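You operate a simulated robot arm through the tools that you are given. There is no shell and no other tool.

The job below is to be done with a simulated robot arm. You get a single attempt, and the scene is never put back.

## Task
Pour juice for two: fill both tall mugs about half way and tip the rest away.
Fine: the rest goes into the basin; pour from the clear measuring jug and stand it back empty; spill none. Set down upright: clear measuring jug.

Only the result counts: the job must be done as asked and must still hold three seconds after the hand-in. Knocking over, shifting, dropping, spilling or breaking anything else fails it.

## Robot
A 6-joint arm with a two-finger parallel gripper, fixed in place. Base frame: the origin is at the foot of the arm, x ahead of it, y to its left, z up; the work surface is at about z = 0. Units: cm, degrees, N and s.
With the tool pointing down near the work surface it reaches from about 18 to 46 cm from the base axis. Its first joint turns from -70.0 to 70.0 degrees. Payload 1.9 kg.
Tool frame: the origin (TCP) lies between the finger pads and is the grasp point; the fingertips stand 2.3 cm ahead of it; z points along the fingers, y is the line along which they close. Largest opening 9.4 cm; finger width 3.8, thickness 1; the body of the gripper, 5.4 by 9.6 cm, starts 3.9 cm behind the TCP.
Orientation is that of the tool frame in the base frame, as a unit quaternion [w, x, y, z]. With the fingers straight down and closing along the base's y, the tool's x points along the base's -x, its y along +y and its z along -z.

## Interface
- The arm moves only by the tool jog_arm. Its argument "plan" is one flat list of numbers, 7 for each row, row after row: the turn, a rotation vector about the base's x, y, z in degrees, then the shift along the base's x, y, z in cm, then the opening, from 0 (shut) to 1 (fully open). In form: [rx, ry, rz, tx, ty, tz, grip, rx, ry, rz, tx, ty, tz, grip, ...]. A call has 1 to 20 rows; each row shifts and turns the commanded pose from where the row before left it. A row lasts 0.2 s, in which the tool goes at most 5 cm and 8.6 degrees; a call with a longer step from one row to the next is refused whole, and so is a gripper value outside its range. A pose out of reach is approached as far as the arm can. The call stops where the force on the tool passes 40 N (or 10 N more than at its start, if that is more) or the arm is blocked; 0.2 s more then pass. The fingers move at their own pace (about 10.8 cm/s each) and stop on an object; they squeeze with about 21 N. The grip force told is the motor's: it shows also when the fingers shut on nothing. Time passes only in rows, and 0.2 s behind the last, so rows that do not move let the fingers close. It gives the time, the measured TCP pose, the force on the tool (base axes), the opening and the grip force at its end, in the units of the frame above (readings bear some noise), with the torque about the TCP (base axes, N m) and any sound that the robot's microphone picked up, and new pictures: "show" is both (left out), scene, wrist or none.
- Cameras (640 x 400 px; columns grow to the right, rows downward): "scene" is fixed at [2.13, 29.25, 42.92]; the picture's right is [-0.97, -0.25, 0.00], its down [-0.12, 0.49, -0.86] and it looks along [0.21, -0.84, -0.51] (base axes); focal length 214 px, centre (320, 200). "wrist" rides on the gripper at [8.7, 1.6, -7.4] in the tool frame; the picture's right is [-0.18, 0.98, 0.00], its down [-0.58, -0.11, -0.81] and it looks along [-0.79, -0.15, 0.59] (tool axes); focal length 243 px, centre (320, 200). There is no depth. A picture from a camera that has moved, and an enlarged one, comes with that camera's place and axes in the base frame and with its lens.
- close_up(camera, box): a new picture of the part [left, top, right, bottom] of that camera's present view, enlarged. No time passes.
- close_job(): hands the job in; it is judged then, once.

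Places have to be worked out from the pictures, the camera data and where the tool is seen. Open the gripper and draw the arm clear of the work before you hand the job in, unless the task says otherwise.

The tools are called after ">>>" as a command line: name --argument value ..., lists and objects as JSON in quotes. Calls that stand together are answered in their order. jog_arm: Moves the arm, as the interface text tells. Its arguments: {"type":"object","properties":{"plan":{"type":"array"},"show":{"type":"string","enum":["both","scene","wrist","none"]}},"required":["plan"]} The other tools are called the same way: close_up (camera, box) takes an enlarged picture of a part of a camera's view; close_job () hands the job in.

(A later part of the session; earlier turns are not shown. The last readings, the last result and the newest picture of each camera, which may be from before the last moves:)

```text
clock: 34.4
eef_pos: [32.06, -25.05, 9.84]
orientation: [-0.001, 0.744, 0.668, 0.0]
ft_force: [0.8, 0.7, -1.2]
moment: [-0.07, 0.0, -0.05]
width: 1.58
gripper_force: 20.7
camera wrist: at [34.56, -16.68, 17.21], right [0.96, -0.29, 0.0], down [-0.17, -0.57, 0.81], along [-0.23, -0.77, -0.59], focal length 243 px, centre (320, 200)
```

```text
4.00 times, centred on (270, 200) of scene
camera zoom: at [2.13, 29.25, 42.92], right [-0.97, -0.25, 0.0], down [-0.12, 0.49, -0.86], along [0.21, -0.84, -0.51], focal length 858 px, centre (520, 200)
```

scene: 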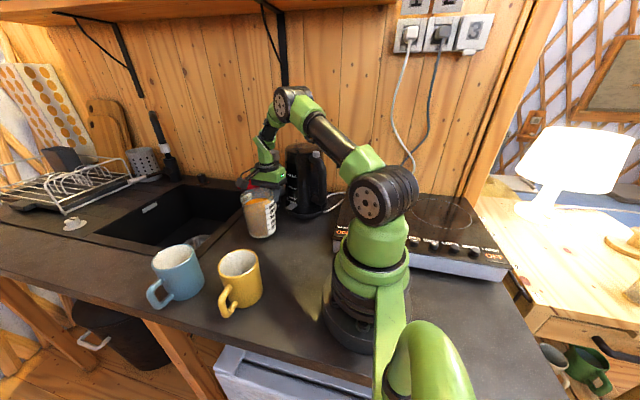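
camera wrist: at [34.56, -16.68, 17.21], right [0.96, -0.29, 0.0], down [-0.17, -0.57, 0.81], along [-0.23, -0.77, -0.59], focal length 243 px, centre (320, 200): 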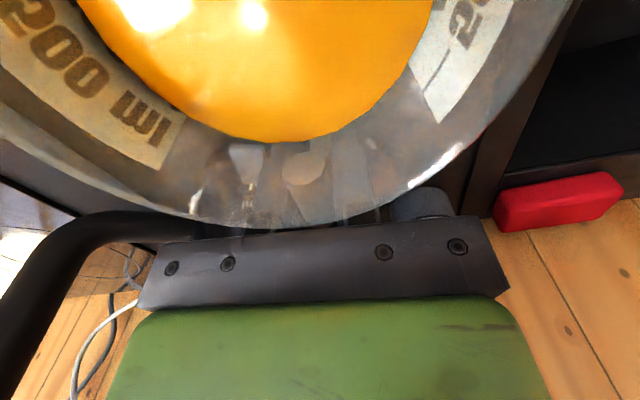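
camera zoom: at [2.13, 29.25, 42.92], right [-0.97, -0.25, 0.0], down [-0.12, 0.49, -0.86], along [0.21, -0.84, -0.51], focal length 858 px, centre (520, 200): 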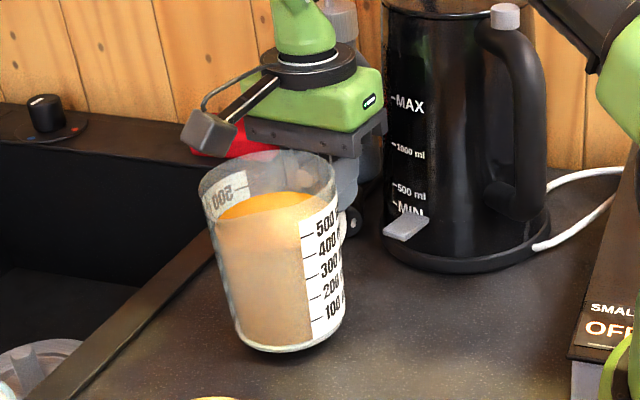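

It hangs level with no sag. I lift it slowly straight up, away from the kettle.

>>> jog_arm --plan '[0, 0, 0, 0, 0, 0.6, 0, 0, 0, 0, 0, 0, 0.9, 0, 0, 0, 0, 0, 0, 1, 0, 0, 0, 0, 0, 0, 1, 0, 0, 0, 0, 0, 0, 1, 0, 0, 0, 0, 0, 0, 1, 0, 0, 0, 0, 0, 0, 0.5, 0, 0, 0, 0, 0, 0, 0, 0]' --show "both"

```text
clock: 36.2
eef_pos: [32.13, -24.94, 15.87]
orientation: [-0.001, 0.744, 0.668, -0.001]
ft_force: [-0.3, -0.1, -1.1]
moment: [-0.09, 0.03, 0.05]
width: 1.56
gripper_force: 21.0
camera wrist: at [34.65, -16.63, 23.18], right [0.96, -0.29, 0.0], down [-0.17, -0.57, 0.81], along [-0.23, -0.77, -0.59], focal length 243 px, centre (320, 200)
```

scene: 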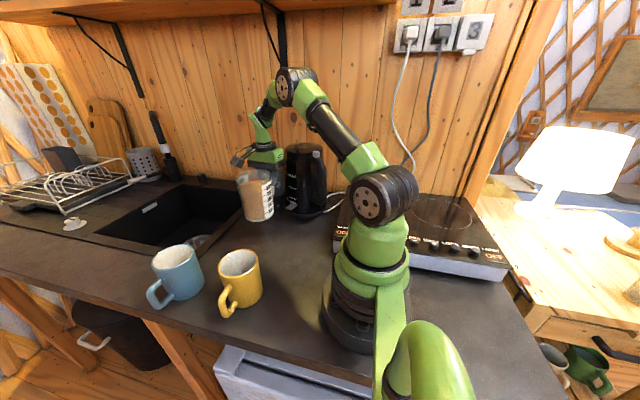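
wrist: 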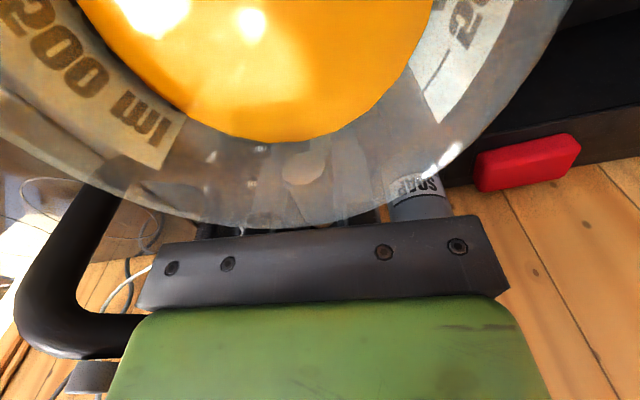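

The jug rides steadily. I carry it upright to a waiting place behind the yellow mug and square its spout to +y.

>>> jog_arm --plan '[0, 0, 0, -0.3, 0.6, 0.3, 0, 0, 0, 0, -0.6, 1, 0.5, 0, 0, 0, 1, -0.8, 1.2, 0.6, 0, 0, 0, 1, -0.8, 1.2, 0.6, 0, 0, 0, 1, -0.8, 1.2, 0.5, 0, 0, 0, 1, -0.8, 1.2, 0.5, 0, 0, 0, 1, -0.8, 1.2, 0.3, 0, 0, 0, 1, -0.8, 0.9, 0.2, 0, 0, 0, 0, -0.4, 0.5, 0.1, 0, 0, 0, 0, 0, 0, 0, 0]' --show "both"

>>> close_up --camera "scene" --box '[140, 140, 340, 330]'

```text
clock: 38.4
eef_pos: [26.03, -16.14, 19.32]
orientation: [0.0, 0.708, 0.706, 0.0]
ft_force: [0.0, 0.0, -1.0]
moment: [-0.04, 0.01, -0.03]
width: 1.56
gripper_force: 20.8
camera wrist: at [27.68, -7.45, 26.68], right [0.98, -0.19, 0.0], down [-0.11, -0.58, 0.81], along [-0.15, -0.79, -0.59], focal length 243 px, centre (320, 200)
```

scene: 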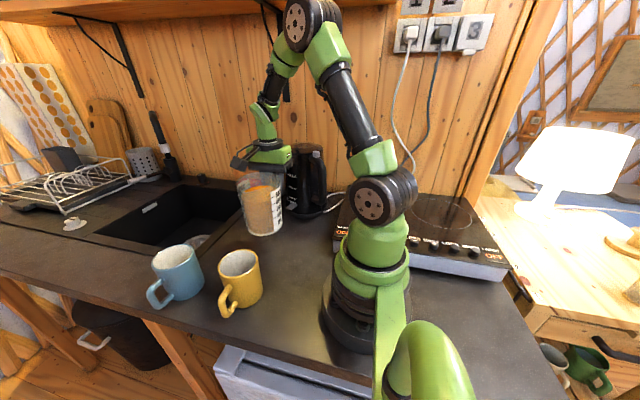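
wrist: 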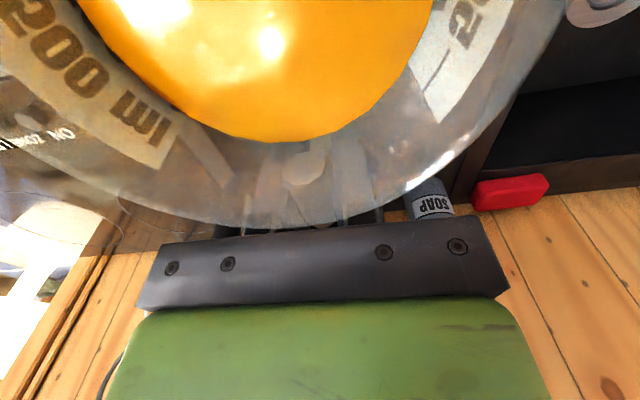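

```text
2.11 times, centred on (240, 235) of scene
camera zoom: at [2.13, 29.25, 42.92], right [-0.97, -0.25, 0.0], down [-0.12, 0.49, -0.86], along [0.21, -0.84, -0.51], focal length 452 px, centre (488, 126)
```

zoom: 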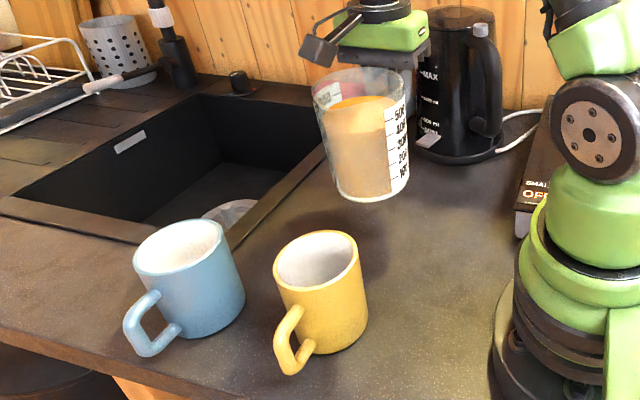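

Jug and tool are squared to +y. I zoom in on the jug to read the level and find the spout.

>>> close_up --camera "scene" --box '[215, 150, 305, 250]'

>>> close_up --camera "scene" --box '[140, 220, 270, 330]'

```text
4.00 times, centred on (260, 200) of scene
camera zoom: at [2.13, 29.25, 42.92], right [-0.97, -0.25, 0.0], down [-0.12, 0.49, -0.86], along [0.21, -0.84, -0.51], focal length 858 px, centre (560, 200)
```

zoom: 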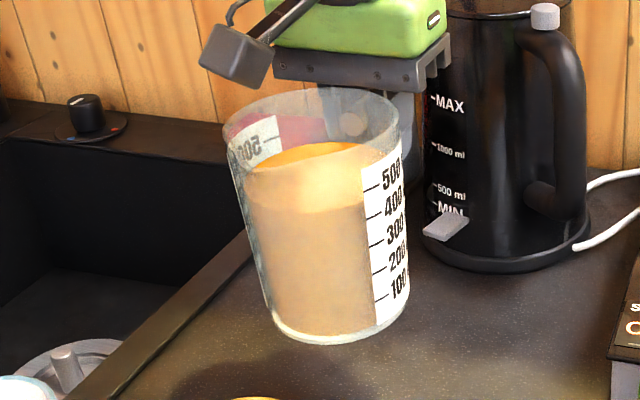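

```text
3.64 times, centred on (205, 275) of scene
camera zoom: at [2.13, 29.25, 42.92], right [-0.97, -0.25, 0.0], down [-0.12, 0.49, -0.86], along [0.21, -0.84, -0.51], focal length 780 px, centre (738, -73)
```

zoom: 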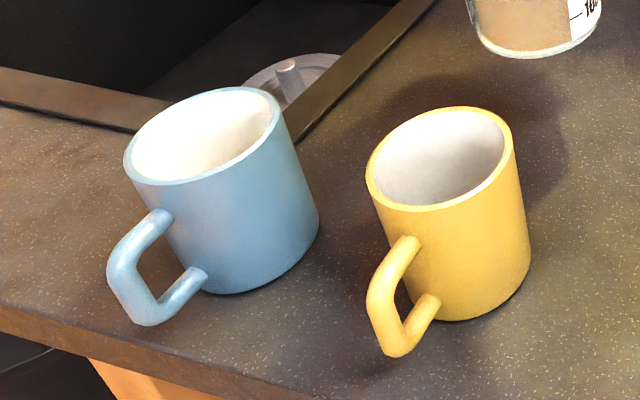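

The level reads about 465 ml and the predicted jug outline matches the picture. I tilt gently to 20° while bringing the spout over the near side of the yellow mug (aim: spout near (26.1, 0.7, 14.6)); no juice should flow yet.

>>> jog_arm --plan '[-1, 0, 0, 0, 0.3, -0.3, 0, -2, 0, 0, 0, 0.4, -0.4, 0, -2.5, 0, 0, 0.05, 0.5, -0.45, 0, -2.5, 0, 0, 0, 0.5, -0.45, 0, -2.5, 0, 0, 0, 0.5, -0.45, 0, -2.5, 0, 0, 0, 0.5, -0.45, 0, -2.5, 0, 0, 0, 0.5, -0.45, 0, -2.5, 0, 0, 0, 0.4, -0.35, 0, -2, 0, 0, 0, 0.24, -0.12, 0, 0, 0, 0, 0, 0, 0, 0]' --show "both"

>>> close_up --camera "scene" --box '[180, 180, 300, 320]'

```text
clock: 40.6
eef_pos: [25.99, -12.11, 15.99]
orientation: [0.122, 0.697, 0.696, -0.123]
ft_force: [-0.7, 0.5, -1.5]
moment: [-0.06, 0.02, -0.01]
width: 1.58
gripper_force: 21.1
camera wrist: at [27.65, -1.51, 19.92], right [0.98, -0.18, 0.06], down [-0.11, -0.27, 0.96], along [-0.15, -0.95, -0.28], focal length 243 px, centre (320, 200)
```

scene: 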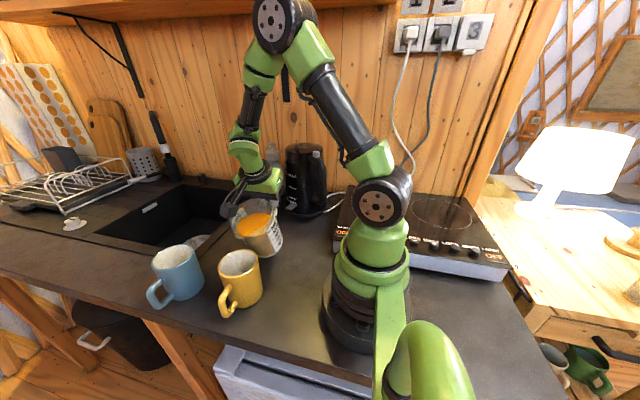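
wrist: 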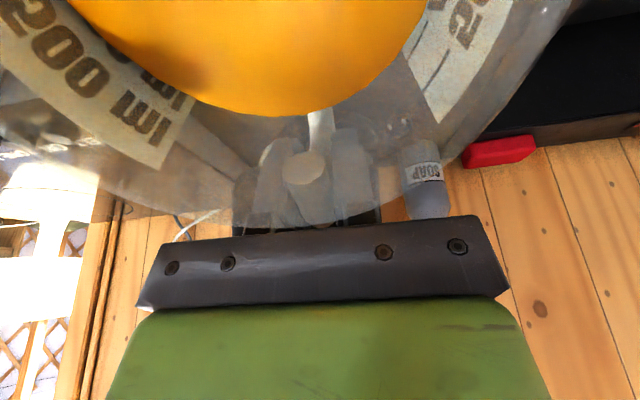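

```text
2.86 times, centred on (240, 250) of scene
camera zoom: at [2.13, 29.25, 42.92], right [-0.97, -0.25, 0.0], down [-0.12, 0.49, -0.86], along [0.21, -0.84, -0.51], focal length 613 px, centre (549, 57)
```

zoom: 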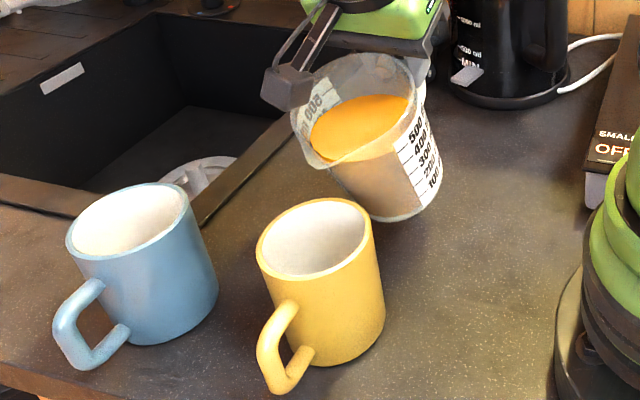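

The jug is at 20° with the spout where predicted, just over the near rim. I zoom on the spout and mug to check clearance before pouring.

>>> close_up --camera "scene" --box '[220, 190, 290, 260]'

```text
5.71 times, centred on (255, 225) of scene
camera zoom: at [2.13, 29.25, 42.92], right [-0.97, -0.25, 0.0], down [-0.12, 0.49, -0.86], along [0.21, -0.84, -0.51], focal length 1226 px, centre (691, 57)
```

zoom: 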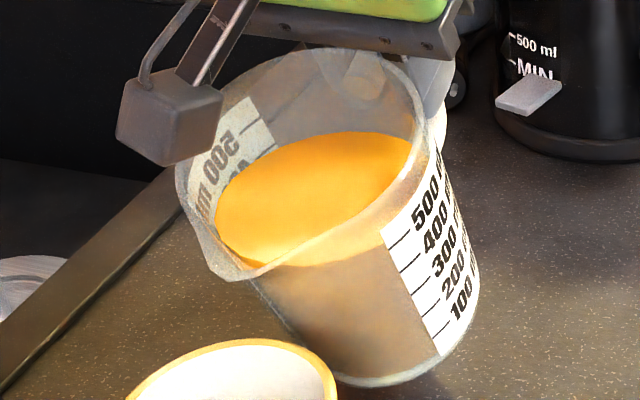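

The juice sits just below the lip. I tilt to 24° in small steps, keeping the spout about 5 cm above the rim, and watch.

>>> jog_arm --plan '[-1, 0, 0, 0.05, 0.15, 0.1, 0, -1, 0, 0, 0.05, 0.1, 0.1, 0, -1, 0, 0, 0, 0.1, 0.1, 0, -1, 0, 0, 0, 0.1, 0.13, 0, 0, 0, 0, 0, 0, 0, 0, 0, 0, 0, 0, 0, 0, 0]' --show "scene"

>>> close_up --camera "scene" --box '[200, 190, 290, 300]'

```text
clock: 42.0
eef_pos: [26.18, -11.76, 16.22]
orientation: [0.147, 0.692, 0.691, -0.147]
ft_force: [-0.7, -0.3, -1.5]
moment: [-0.1, 0.03, -0.02]
width: 1.55
gripper_force: 20.5
```

scene: 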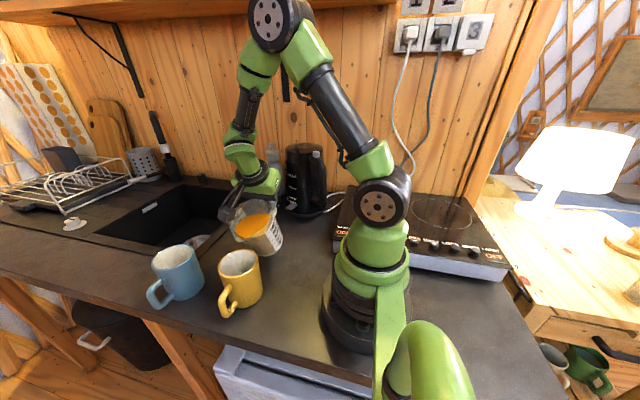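

```text
3.64 times, centred on (245, 245) of scene
camera zoom: at [2.13, 29.25, 42.92], right [-0.97, -0.25, 0.0], down [-0.12, 0.49, -0.86], along [0.21, -0.84, -0.51], focal length 780 px, centre (593, 36)
```

zoom: 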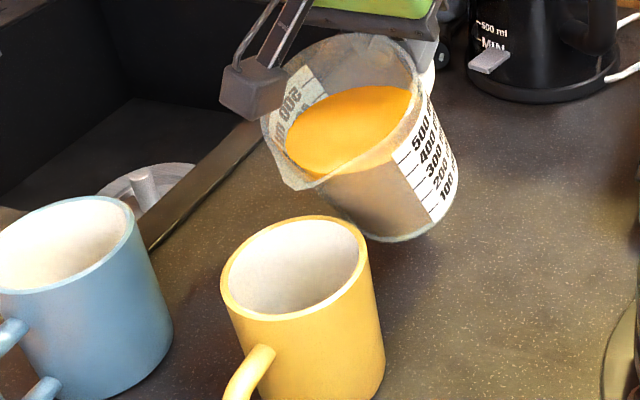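

No flow yet at 24°. I continue one degree at a time to 27°.

>>> jog_arm --plan '[-1, 0, 0, -0.03, 0.08, 0.27, 0, -1, 0, 0, -0.03, 0.08, 0.27, 0, -1, 0, 0, 0, 0.08, 0.27, 0, 0, 0, 0, 0, 0, 0, 0]' --show "scene"

>>> close_up --camera "scene" --box '[200, 190, 290, 300]'

```text
clock: 43.0
eef_pos: [26.16, -11.45, 17.13]
orientation: [0.165, 0.688, 0.687, -0.166]
ft_force: [0.5, 0.5, -1.8]
moment: [-0.01, -0.05, 0.01]
width: 1.56
gripper_force: 21.0
```

scene: 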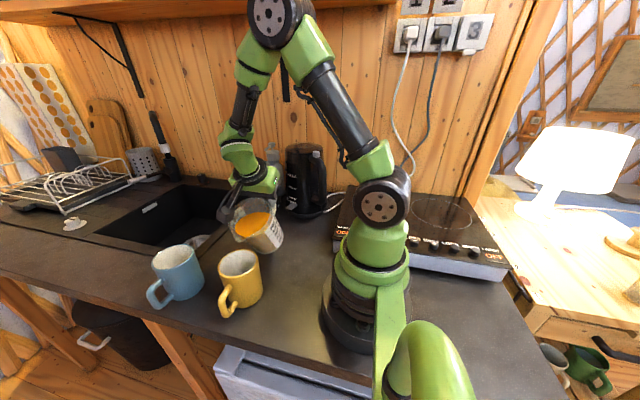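

```text
3.64 times, centred on (245, 245) of scene
camera zoom: at [2.13, 29.25, 42.92], right [-0.97, -0.25, 0.0], down [-0.12, 0.49, -0.86], along [0.21, -0.84, -0.51], focal length 780 px, centre (593, 36)
```

zoom: 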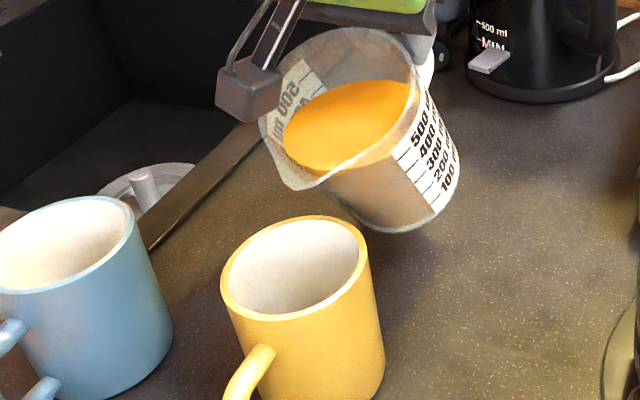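

Still no flow at 27°. I go on to 30° at the same pace.

>>> jog_arm --plan '[-1, 0, 0, 0, 0.05, 0.18, 0, -1, 0, 0, 0, 0.05, 0.18, 0, -1, 0, 0, 0, 0.06, 0.18, 0, 0, 0, 0, 0, 0, 0, 0]' --show "scene"

>>> close_up --camera "scene" --box '[200, 190, 290, 300]'

```text
clock: 44.0
eef_pos: [26.1, -11.22, 17.62]
orientation: [0.183, 0.684, 0.682, -0.183]
ft_force: [0.5, -0.5, -2.1]
moment: [-0.03, -0.01, -0.02]
width: 1.58
gripper_force: 21.7
```

scene: 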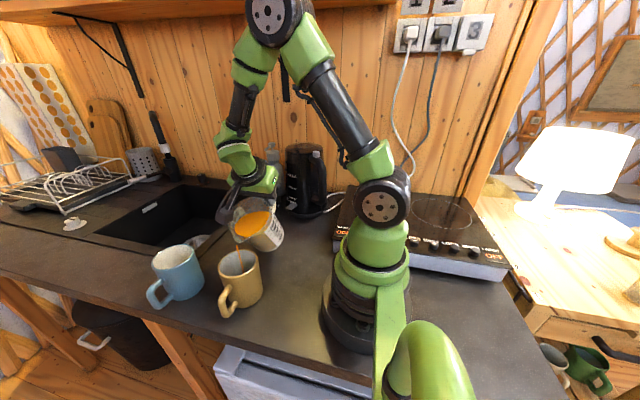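

```text
3.64 times, centred on (245, 245) of scene
camera zoom: at [2.13, 29.25, 42.92], right [-0.97, -0.25, 0.0], down [-0.12, 0.49, -0.86], along [0.21, -0.84, -0.51], focal length 780 px, centre (593, 36)
```

zoom: 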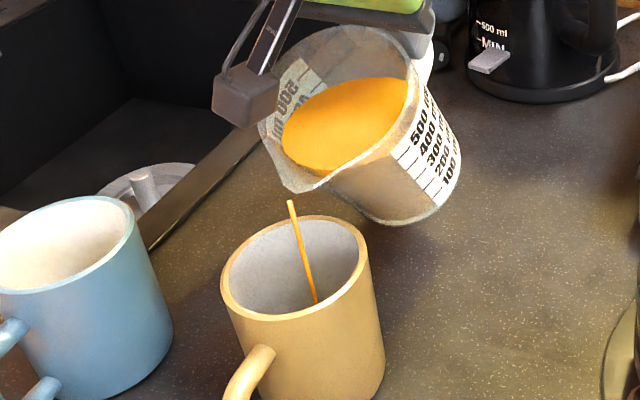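

Juice flows in a thin stream right into the yellow mug. I keep tilting slowly (0.5° per row) to 35°, following with the TCP to hold the spout in place.

>>> jog_arm --plan '[-0.5, 0, 0, 0, 0.03, 0.1, 0, -0.5, 0, 0, 0, 0.03, 0.1, 0, -0.5, 0, 0, 0, 0.03, 0.1, 0, -0.5, 0, 0, 0, 0.03, 0.1, 0, -0.5, 0, 0, 0, 0.03, 0.1, 0, -0.5, 0, 0, 0, 0.03, 0.1, 0, -0.5, 0, 0, 0, 0.03, 0.1, 0, -0.5, 0, 0, 0, 0.03, 0.1, 0, -0.5, 0, 0, 0, 0.03, 0.1, 0, -0.5, 0, 0, 0, 0.03, 0.1, 0]' --show "scene"

>>> close_up --camera "scene" --box '[200, 190, 290, 300]'

```text
clock: 46.2
eef_pos: [26.04, -11.02, 18.83]
orientation: [0.212, 0.676, 0.673, -0.213]
ft_force: [0.5, -0.1, -2.0]
moment: [-0.07, 0.03, 0.03]
width: 1.56
gripper_force: 21.1
```

scene: 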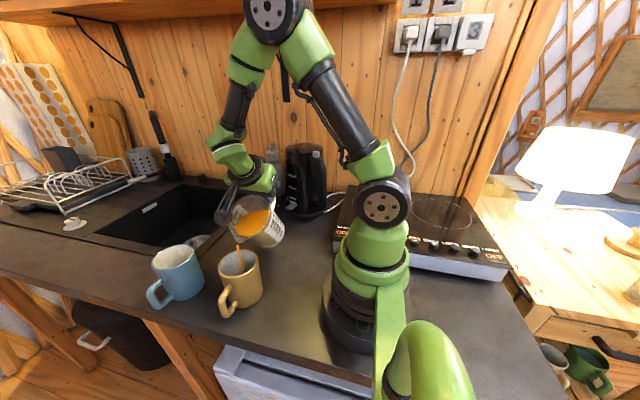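

```text
3.64 times, centred on (245, 245) of scene
camera zoom: at [2.13, 29.25, 42.92], right [-0.97, -0.25, 0.0], down [-0.12, 0.49, -0.86], along [0.21, -0.84, -0.51], focal length 780 px, centre (593, 36)
```

zoom: 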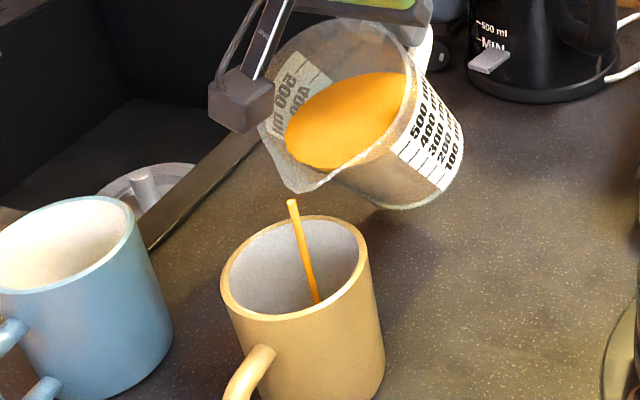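

The stream is steady into the mug. I go on the same way to 40°.

>>> jog_arm --plan '[-0.5, 0, 0, 0.01, 0.045, 0.08, 0, -0.5, 0, 0, 0.01, 0.045, 0.08, 0, -0.5, 0, 0, 0.01, 0.045, 0.08, 0, -0.5, 0, 0, 0, 0.045, 0.08, 0, -0.5, 0, 0, 0, 0.045, 0.08, 0, -0.5, 0, 0, 0, 0.045, 0.08, 0, -0.5, 0, 0, 0, 0.045, 0.08, 0, -0.5, 0, 0, 0, 0.045, 0.08, 0, -0.5, 0, 0, 0, 0.045, 0.08, 0, -0.5, 0, 0, 0, 0.045, 0.08, 0]' --show "scene"

>>> close_up --camera "scene" --box '[200, 190, 290, 300]'

```text
clock: 48.4
eef_pos: [26.05, -10.55, 19.51]
orientation: [0.242, 0.665, 0.664, -0.241]
ft_force: [0.3, 0.7, -1.1]
moment: [-0.06, 0.02, 0.03]
width: 1.54
gripper_force: 21.5
```

scene: 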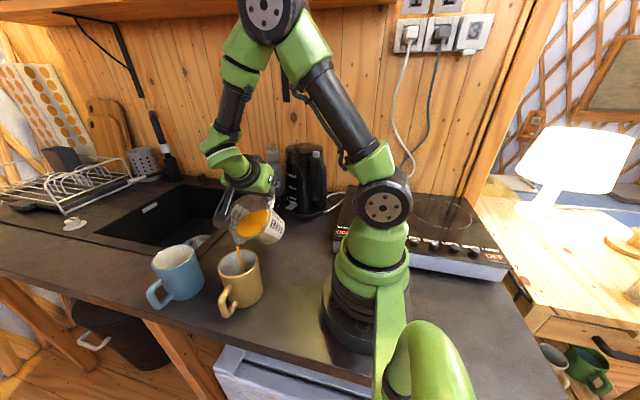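

```text
3.64 times, centred on (245, 245) of scene
camera zoom: at [2.13, 29.25, 42.92], right [-0.97, -0.25, 0.0], down [-0.12, 0.49, -0.86], along [0.21, -0.84, -0.51], focal length 780 px, centre (593, 36)
```

zoom: 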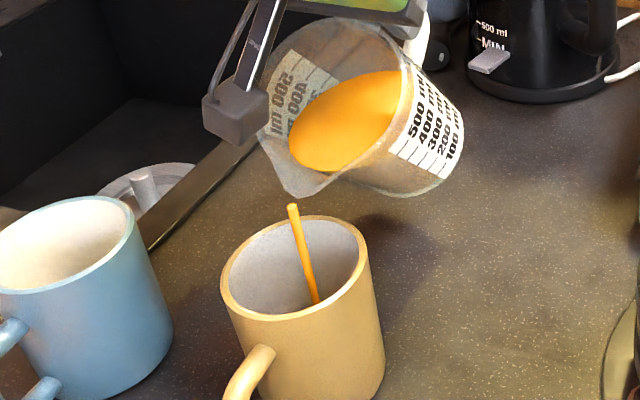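

About 80 ml should be in the mug by geometry; the surface is still hidden. I continue to 44°.

>>> jog_arm --plan '[-0.5, 0, 0, 0.01, 0.054, 0.1, 0, -0.5, 0, 0, 0.01, 0.054, 0.1, 0, -0.5, 0, 0, 0.01, 0.054, 0.1, 0, -0.5, 0, 0, 0.01, 0.054, 0.1, 0, -0.5, 0, 0, 0, 0.054, 0.1, 0, -0.5, 0, 0, 0, 0.054, 0.1, 0, -0.5, 0, 0, 0, 0.054, 0.1, 0, -0.5, 0, 0, 0, 0.054, 0.1, 0, 0, 0, 0, 0, 0, 0, 0, 0, 0, 0, 0, 0, 0, 0]' --show "scene"

>>> close_up --camera "scene" --box '[200, 190, 290, 300]'

```text
clock: 50.6
eef_pos: [26.24, -10.22, 20.45]
orientation: [0.265, 0.656, 0.655, -0.265]
ft_force: [0.6, -0.6, -1.8]
moment: [-0.03, -0.01, 0.01]
width: 1.56
gripper_force: 21.3
```

scene: 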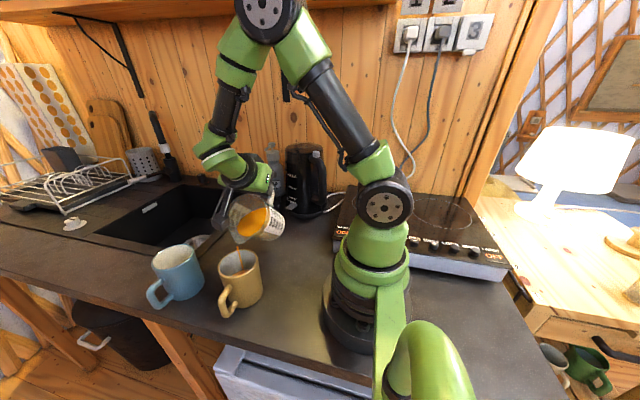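

```text
3.64 times, centred on (245, 245) of scene
camera zoom: at [2.13, 29.25, 42.92], right [-0.97, -0.25, 0.0], down [-0.12, 0.49, -0.86], along [0.21, -0.84, -0.51], focal length 780 px, centre (593, 36)
```

zoom: 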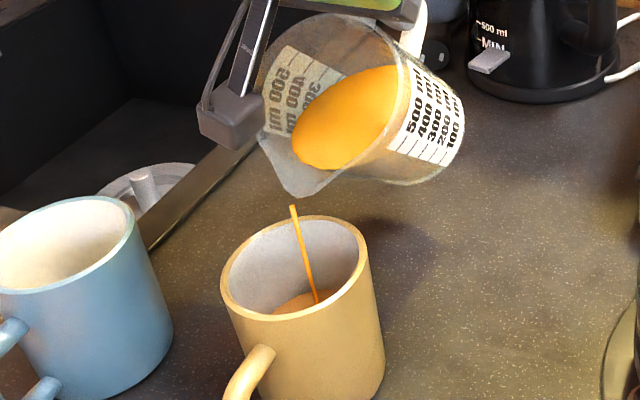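

The juice surface now shows in the mug. I zoom in to measure its level.

>>> close_up --camera "scene" --box '[210, 240, 270, 300]'

```text
6.67 times, centred on (240, 270) of scene
camera zoom: at [2.13, 29.25, 42.92], right [-0.97, -0.25, 0.0], down [-0.12, 0.49, -0.86], along [0.21, -0.84, -0.51], focal length 1430 px, centre (853, -267)
```

zoom: 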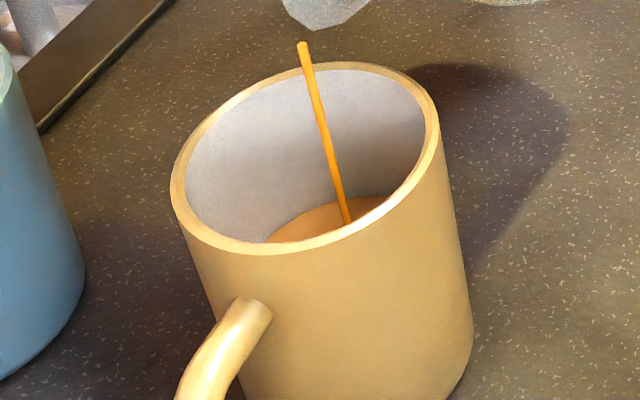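

Level is now about 3.2 cm above the table (roughly 30 %). I tilt on to 47° and let it run.

>>> jog_arm --plan '[-0.5, 0, 0, -0.02, 0.07, 0.09, 0, -0.5, 0, 0, -0.02, 0.07, 0.09, 0, -0.5, 0, 0, -0.02, 0.07, 0.09, 0, -0.5, 0, 0, -0.02, 0.07, 0.09, 0, -0.5, 0, 0, 0, 0.07, 0.09, 0, -0.5, 0, 0, 0, 0.07, 0.09, 0, 0, 0, 0, 0, 0, 0, 0, 0, 0, 0, 0, 0, 0, 0, 0, 0, 0, 0, 0, 0, 0]' --show "scene"

>>> close_up --camera "scene" --box '[210, 240, 270, 300]'

```text
clock: 52.6
eef_pos: [26.12, -9.81, 20.85]
orientation: [0.282, 0.649, 0.648, -0.282]
ft_force: [-0.4, 0.5, -1.4]
moment: [-0.01, -0.01, -0.02]
width: 1.56
gripper_force: 20.7
```

scene: 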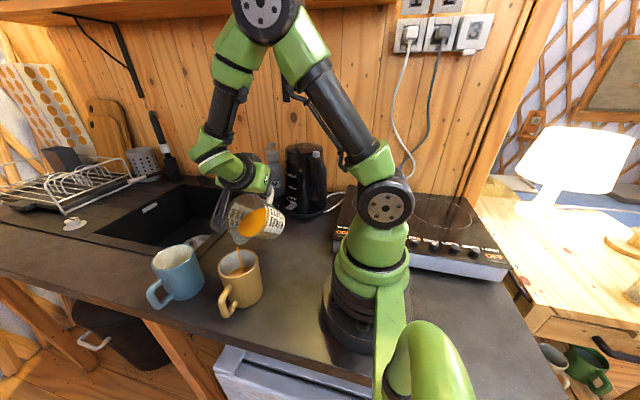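

```text
6.67 times, centred on (240, 270) of scene
camera zoom: at [2.13, 29.25, 42.92], right [-0.97, -0.25, 0.0], down [-0.12, 0.49, -0.86], along [0.21, -0.84, -0.51], focal length 1430 px, centre (853, -267)
```

zoom: 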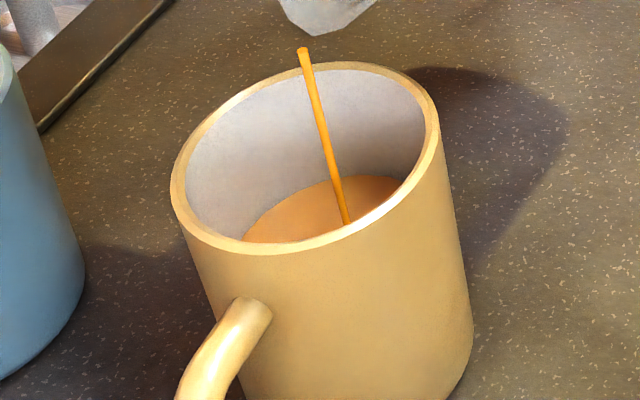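

Level is near 42 % and still running slowly. I hold this tilt for a second to let the flow settle.

>>> jog_arm --plan '[0, 0, 0, 0, 0, 0, 0, 0, 0, 0, 0, 0, 0, 0, 0, 0, 0, 0, 0, 0, 0, 0, 0, 0, 0, 0, 0, 0, 0, 0, 0, 0, 0, 0, 0]' --show "scene"

>>> close_up --camera "scene" --box '[210, 240, 270, 300]'

```text
clock: 53.8
eef_pos: [26.07, -9.81, 20.88]
orientation: [0.283, 0.649, 0.647, -0.282]
ft_force: [-0.2, 0.0, -0.5]
moment: [-0.03, -0.02, -0.01]
width: 1.57
gripper_force: 20.7
```

scene: 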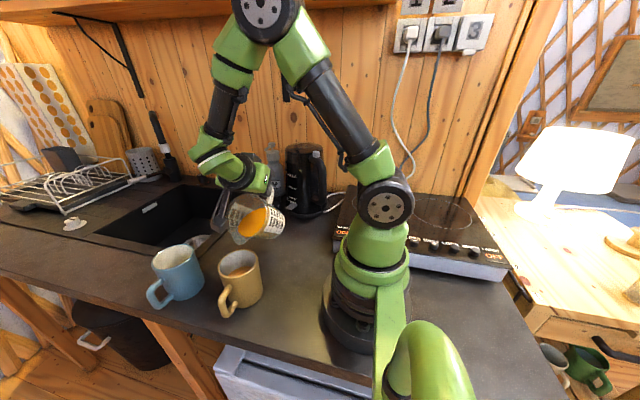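

```text
6.67 times, centred on (240, 270) of scene
camera zoom: at [2.13, 29.25, 42.92], right [-0.97, -0.25, 0.0], down [-0.12, 0.49, -0.86], along [0.21, -0.84, -0.51], focal length 1430 px, centre (853, -267)
```

zoom: 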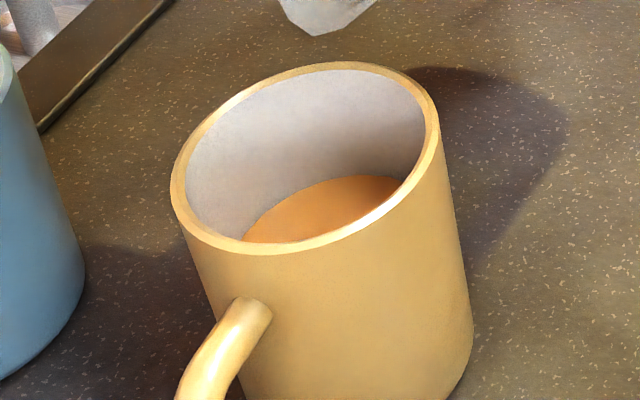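

Flow has stopped at about 46–47 % of the inside height. I add one more degree (about 12 ml) and let it settle.

>>> jog_arm --plan '[-0.5, 0, 0, 0, 0.06, 0.1, 0, -0.5, 0, 0, 0, 0.06, 0.1, 0, 0, 0, 0, 0, 0, 0, 0, 0, 0, 0, 0, 0, 0, 0, 0, 0, 0, 0, 0, 0, 0, 0, 0, 0, 0, 0, 0, 0, 0, 0, 0, 0, 0, 0, 0, 0, 0, 0, 0, 0, 0, 0]' --show "scene"

>>> close_up --camera "scene" --box '[210, 240, 270, 300]'

```text
clock: 55.6
eef_pos: [26.15, -9.61, 21.09]
orientation: [0.288, 0.647, 0.645, -0.288]
ft_force: [0.4, 0.0, -2.4]
moment: [-0.03, -0.03, 0.0]
width: 1.53
gripper_force: 20.4
```

scene: 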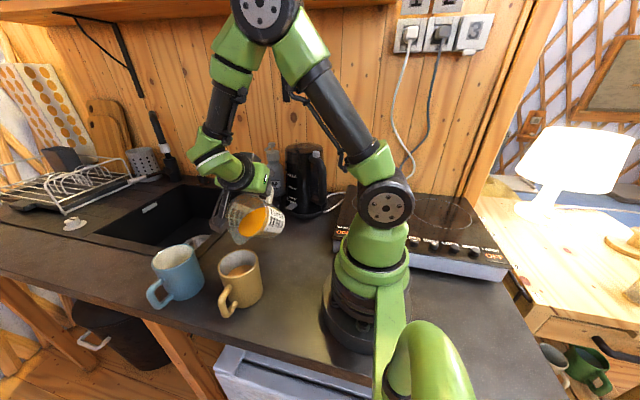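

```text
6.67 times, centred on (240, 270) of scene
camera zoom: at [2.13, 29.25, 42.92], right [-0.97, -0.25, 0.0], down [-0.12, 0.49, -0.86], along [0.21, -0.84, -0.51], focal length 1430 px, centre (853, -267)
```

zoom: 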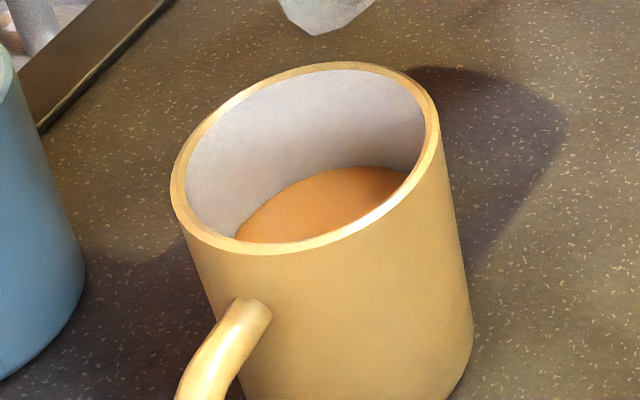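

The yellow mug is at about half. I tilt the jug back to about 25° while withdrawing, well below its pouring angle.

>>> jog_arm --plan '[1.5, 0, 0, 0, -0.1, -0.1, 0, 2.5, 0, 0, 0, -0.2, -0.3, 0, 3, 0, 0, 0, -0.3, -0.4, 0, 3, 0, 0, 0, -0.3, -0.4, 0, 3, 0, 0, 0, -0.3, -0.4, 0, 3, 0, 0, 0, -0.35, -0.4, 0, 3, 0, 0, 0, -0.35, -0.4, 0, 3, 0, 0, 0, -0.35, -0.3, 0, 1.5, 0, 0, 0, -0.15, -0.1, 0, 0, 0, 0, 0, 0, 0, 0]' --show "scene"

>>> close_up --camera "scene" --box '[140, 180, 290, 310]'

```text
clock: 57.8
eef_pos: [26.07, -12.19, 18.24]
orientation: [0.15, 0.693, 0.689, -0.151]
ft_force: [0.8, -0.2, -1.4]
moment: [-0.04, 0.02, 0.04]
width: 1.57
gripper_force: 20.8
```

scene: 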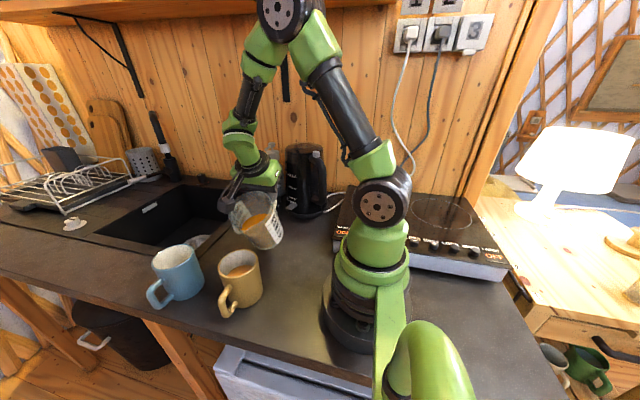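

```text
3.08 times, centred on (215, 245) of scene
camera zoom: at [2.13, 29.25, 42.92], right [-0.97, -0.25, 0.0], down [-0.12, 0.49, -0.86], along [0.21, -0.84, -0.51], focal length 660 px, centre (643, 62)
```

zoom: 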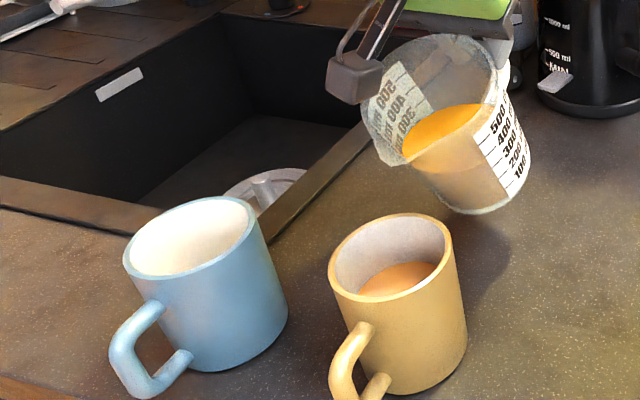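

No spill, yellow mug about half full. I carry the jug along +x to line up with the blue mug, keeping the spout well behind its rim.

>>> jog_arm --plan '[0, 0, 0, 0.6, 0, 0, 0, 0, 0, 0, 1.2, 0, 0, 0, 0, 0, 0, 1.6, 0, 0, 0, 0, 0, 0, 1.7, 0, 0, 0, 0, 0, 0, 1.7, 0, 0, 0, 0, 0, 0, 1.7, 0, 0, 0, 0, 0, 0, 1.7, 0, 0, 0, 0, 0, 0, 1.6, 0.1, 0, 0, 0, 0, 0, 1.4, 0.2, 0, 0, 0, 0, 0, 1, 0.2, 0, 0, 0, 0, 0, 0, 0, 0, 0]' --show "scene"

>>> close_up --camera "scene" --box '[120, 160, 270, 310]'

```text
clock: 60.2
eef_pos: [40.11, -11.5, 18.25]
orientation: [0.149, 0.692, 0.69, -0.15]
ft_force: [0.7, 0.2, -1.5]
moment: [-0.05, 0.01, -0.04]
width: 1.56
gripper_force: 21.2
```

scene: 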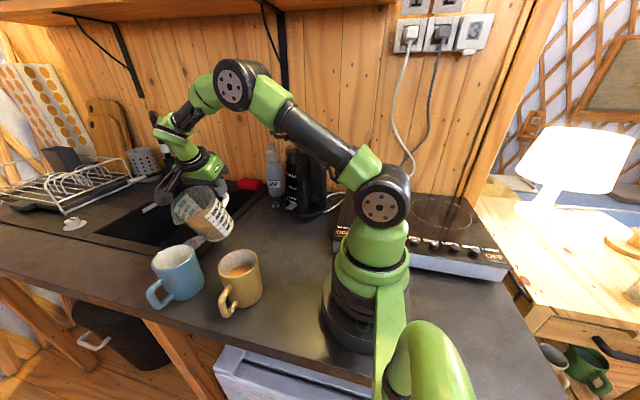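

```text
2.67 times, centred on (195, 235) of scene
camera zoom: at [2.13, 29.25, 42.92], right [-0.97, -0.25, 0.0], down [-0.12, 0.49, -0.86], along [0.21, -0.84, -0.51], focal length 572 px, centre (653, 107)
```

zoom: 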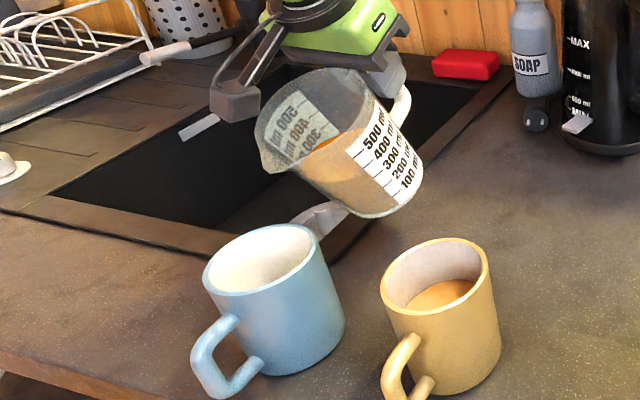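

The spout lines up with the blue mug in the picture, about 2.7 cm short of its centre. I tilt to 45° (still below the pouring angle for the remaining juice) while bringing the spout over the near side of the mug.

>>> jog_arm --plan '[-1, 0, 0, 0.04, 0.15, 0.2, 0, -2, 0, 0, 0.04, 0.3, 0.25, 0, -2, 0, 0, 0.04, 0.32, 0.27, 0, -2, 0, 0, 0.04, 0.32, 0.27, 0, -2, 0, 0, 0.04, 0.32, 0.27, 0, -2, 0, 0, 0.04, 0.32, 0.27, 0, -2, 0, 0, 0.04, 0.32, 0.27, 0, -2, 0, 0, 0.04, 0.32, 0.27, 0, -2, 0, 0, 0.04, 0.3, 0.25, 0, -2, 0, 0, 0.04, 0.28, 0.23, 0, -1, 0, 0, 0, 0.15, 0.1, 0, 0, 0, 0, 0, 0, 0, 0]' --show "scene"

>>> close_up --camera "scene" --box '[130, 180, 230, 310]'

```text
clock: 62.8
eef_pos: [40.77, -8.41, 20.95]
orientation: [0.268, 0.655, 0.654, -0.268]
ft_force: [-0.2, -0.5, -1.0]
moment: [-0.03, 0.0, 0.0]
width: 1.57
gripper_force: 21.0
```

scene: 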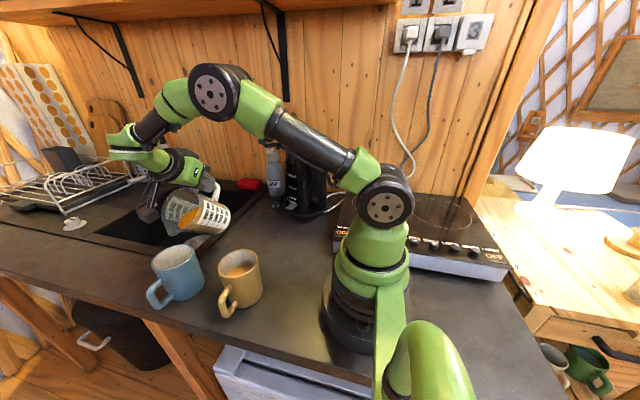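

```text
3.08 times, centred on (180, 245) of scene
camera zoom: at [2.13, 29.25, 42.92], right [-0.97, -0.25, 0.0], down [-0.12, 0.49, -0.86], along [0.21, -0.84, -0.51], focal length 660 px, centre (751, 62)
```

zoom: 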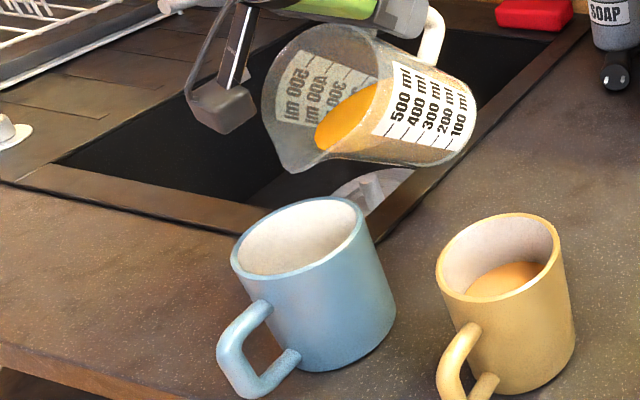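

The spout is 1.3 cm short of the blue mug's centre, 4–5 cm above its rim, as wanted. I start the slow pour, to about 52°.

>>> jog_arm --plan '[-1, 0, 0, -0.03, 0.12, 0.15, 0, -1, 0, 0, -0.03, 0.12, 0.15, 0, -1, 0, 0, -0.03, 0.12, 0.15, 0, -0.5, 0, 0, 0, 0.067, 0.08, 0, -0.5, 0, 0, 0, 0.067, 0.08, 0, -0.5, 0, 0, 0, 0.067, 0.08, 0, -0.5, 0, 0, 0, 0.067, 0.08, 0, -0.5, 0, 0, 0, 0.067, 0.08, 0, -0.5, 0, 0, 0, 0.067, 0.08, 0, -0.5, 0, 0, 0, 0.067, 0.08, 0, -0.5, 0, 0, 0, 0.067, 0.08, 0]' --show "scene"

>>> close_up --camera "scene" --box '[130, 180, 230, 310]'

```text
clock: 65.2
eef_pos: [40.63, -7.65, 22.02]
orientation: [0.307, 0.638, 0.636, -0.308]
ft_force: [-0.4, -0.9, -0.8]
moment: [-0.01, 0.03, -0.04]
width: 1.56
gripper_force: 21.4
```

scene: 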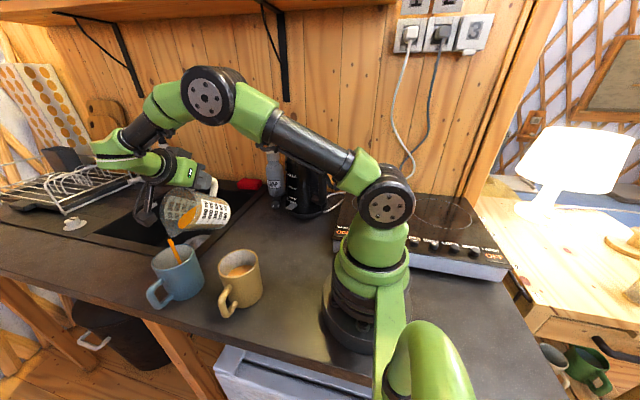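

```text
3.08 times, centred on (180, 245) of scene
camera zoom: at [2.13, 29.25, 42.92], right [-0.97, -0.25, 0.0], down [-0.12, 0.49, -0.86], along [0.21, -0.84, -0.51], focal length 660 px, centre (751, 62)
```

zoom: 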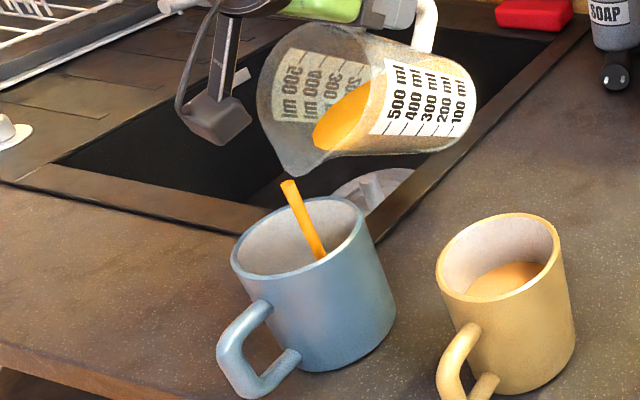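

The stream goes neatly into the blue mug. I continue slowly to about 57°.

>>> jog_arm --plan '[-0.5, 0, 0, 0, 0.08, 0.077, 0, -0.5, 0, 0, 0, 0.08, 0.077, 0, -0.5, 0, 0, 0, 0.08, 0.077, 0, -0.5, 0, 0, 0, 0.08, 0.077, 0, -0.5, 0, 0, 0, 0.08, 0.077, 0, -0.5, 0, 0, 0, 0.08, 0.077, 0, -0.5, 0, 0, 0, 0.08, 0.077, 0, -0.5, 0, 0, 0, 0.08, 0.077, 0, -0.5, 0, 0, 0, 0.08, 0.077, 0, -0.5, 0, 0, 0, 0.08, 0.077, 0, -0.5, 0, 0, 0, 0.08, 0.077, 0]' --show "scene"

>>> close_up --camera "scene" --box '[130, 180, 230, 310]'

```text
clock: 67.6
eef_pos: [40.57, -6.54, 22.95]
orientation: [0.337, 0.622, 0.62, -0.339]
ft_force: [-0.2, 0.7, -1.4]
moment: [-0.02, 0.02, 0.02]
width: 1.57
gripper_force: 21.1
```

scene: 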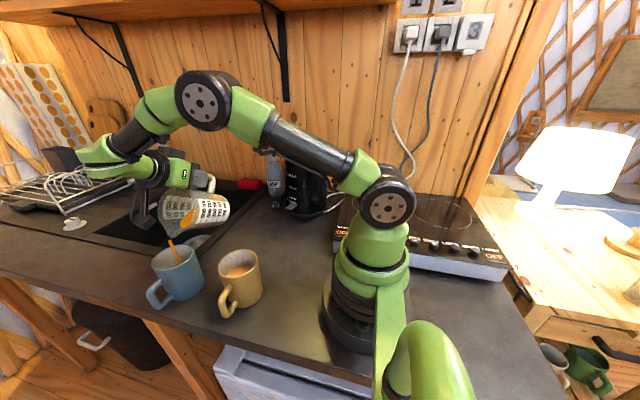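

```text
3.08 times, centred on (180, 245) of scene
camera zoom: at [2.13, 29.25, 42.92], right [-0.97, -0.25, 0.0], down [-0.12, 0.49, -0.86], along [0.21, -0.84, -0.51], focal length 660 px, centre (751, 62)
```

zoom: 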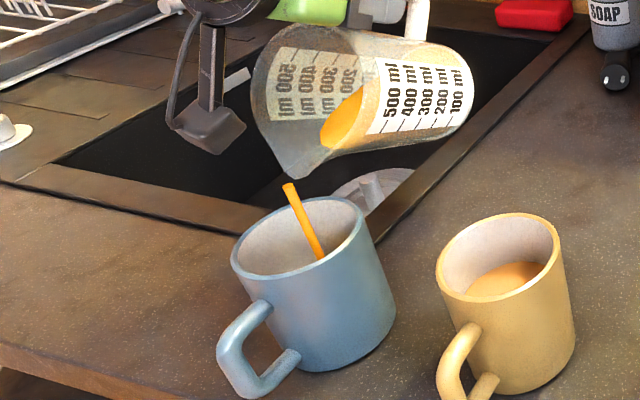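

About 57° reached; the surface is still hidden behind the near wall. I go to 60° and pause to let the flow settle.

>>> jog_arm --plan '[-0.5, 0, 0, 0, 0.057, 0.068, 0, -0.5, 0, 0, 0, 0.057, 0.068, 0, -0.5, 0, 0, 0, 0.057, 0.068, 0, -0.5, 0, 0, 0, 0.057, 0.068, 0, -0.5, 0, 0, 0, 0.057, 0.068, 0, -0.5, 0, 0, 0, 0.057, 0.068, 0, 0, 0, 0, 0, 0, 0, 0, 0, 0, 0, 0, 0, 0, 0, 0, 0, 0, 0, 0, 0, 0, 0, 0, 0, 0, 0, 0, 0]' --show "scene"

>>> close_up --camera "scene" --box '[145, 230, 215, 300]'

```text
clock: 69.8
eef_pos: [40.49, -6.32, 23.36]
orientation: [0.353, 0.614, 0.611, -0.354]
ft_force: [-0.1, 0.9, -1.9]
moment: [-0.05, 0.02, -0.04]
width: 1.55
gripper_force: 20.6
```

scene: 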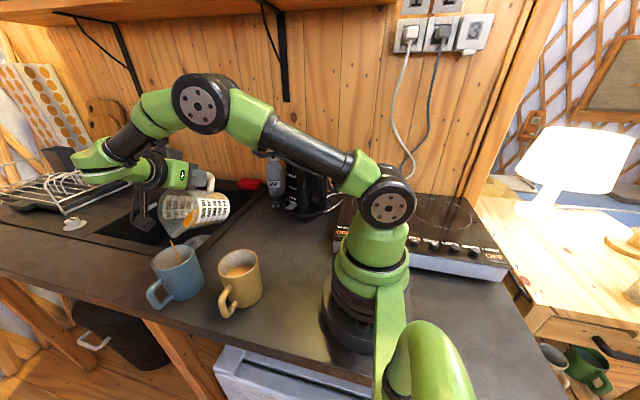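

```text
5.71 times, centred on (180, 265) of scene
camera zoom: at [2.13, 29.25, 42.92], right [-0.97, -0.25, 0.0], down [-0.12, 0.49, -0.86], along [0.21, -0.84, -0.51], focal length 1226 px, centre (1120, -171)
```

zoom: 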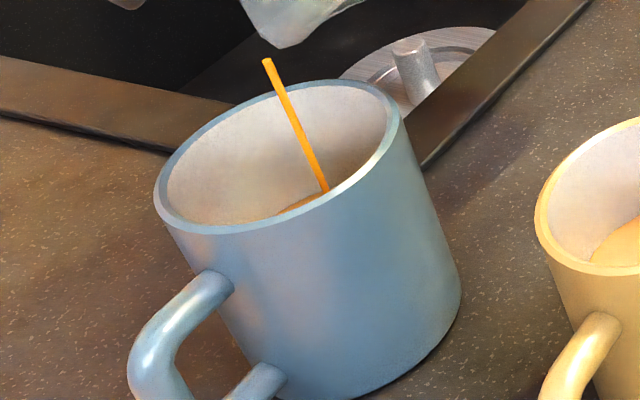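

The surface just shows above the near rim line (about 4.2 cm). I hold for another second until the stream stops.

>>> jog_arm --plan '[0, 0, 0, 0, 0, 0, 0, 0, 0, 0, 0, 0, 0, 0, 0, 0, 0, 0, 0, 0, 0, 0, 0, 0, 0, 0, 0, 0, 0, 0, 0, 0, 0, 0, 0]' --show "scene"

>>> close_up --camera "scene" --box '[145, 230, 215, 300]'

```text
clock: 71.0
eef_pos: [40.53, -6.29, 23.4]
orientation: [0.354, 0.613, 0.612, -0.353]
ft_force: [-0.1, 0.1, -1.0]
moment: [0.03, 0.02, 0.02]
width: 1.58
gripper_force: 20.7
```

scene: 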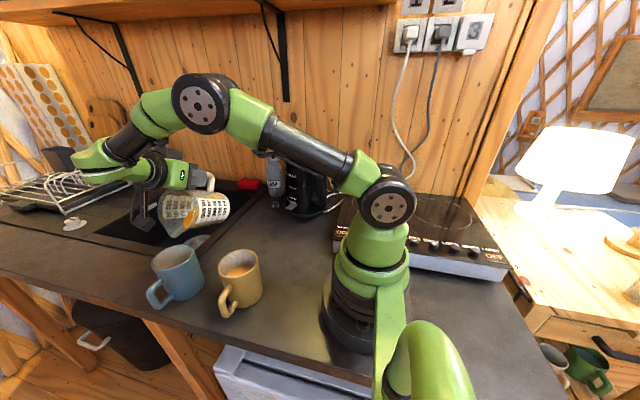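

```text
5.71 times, centred on (180, 265) of scene
camera zoom: at [2.13, 29.25, 42.92], right [-0.97, -0.25, 0.0], down [-0.12, 0.49, -0.86], along [0.21, -0.84, -0.51], focal length 1226 px, centre (1120, -171)
```

zoom: 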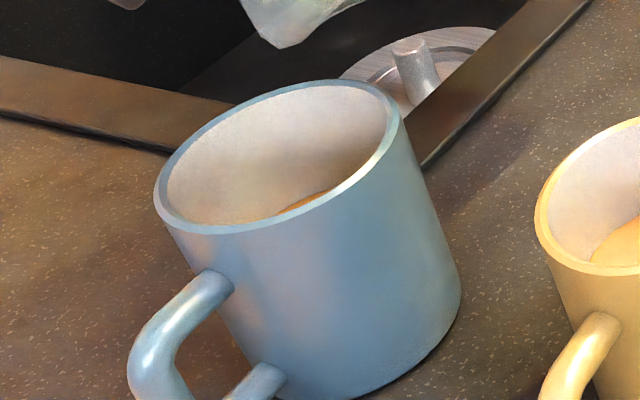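

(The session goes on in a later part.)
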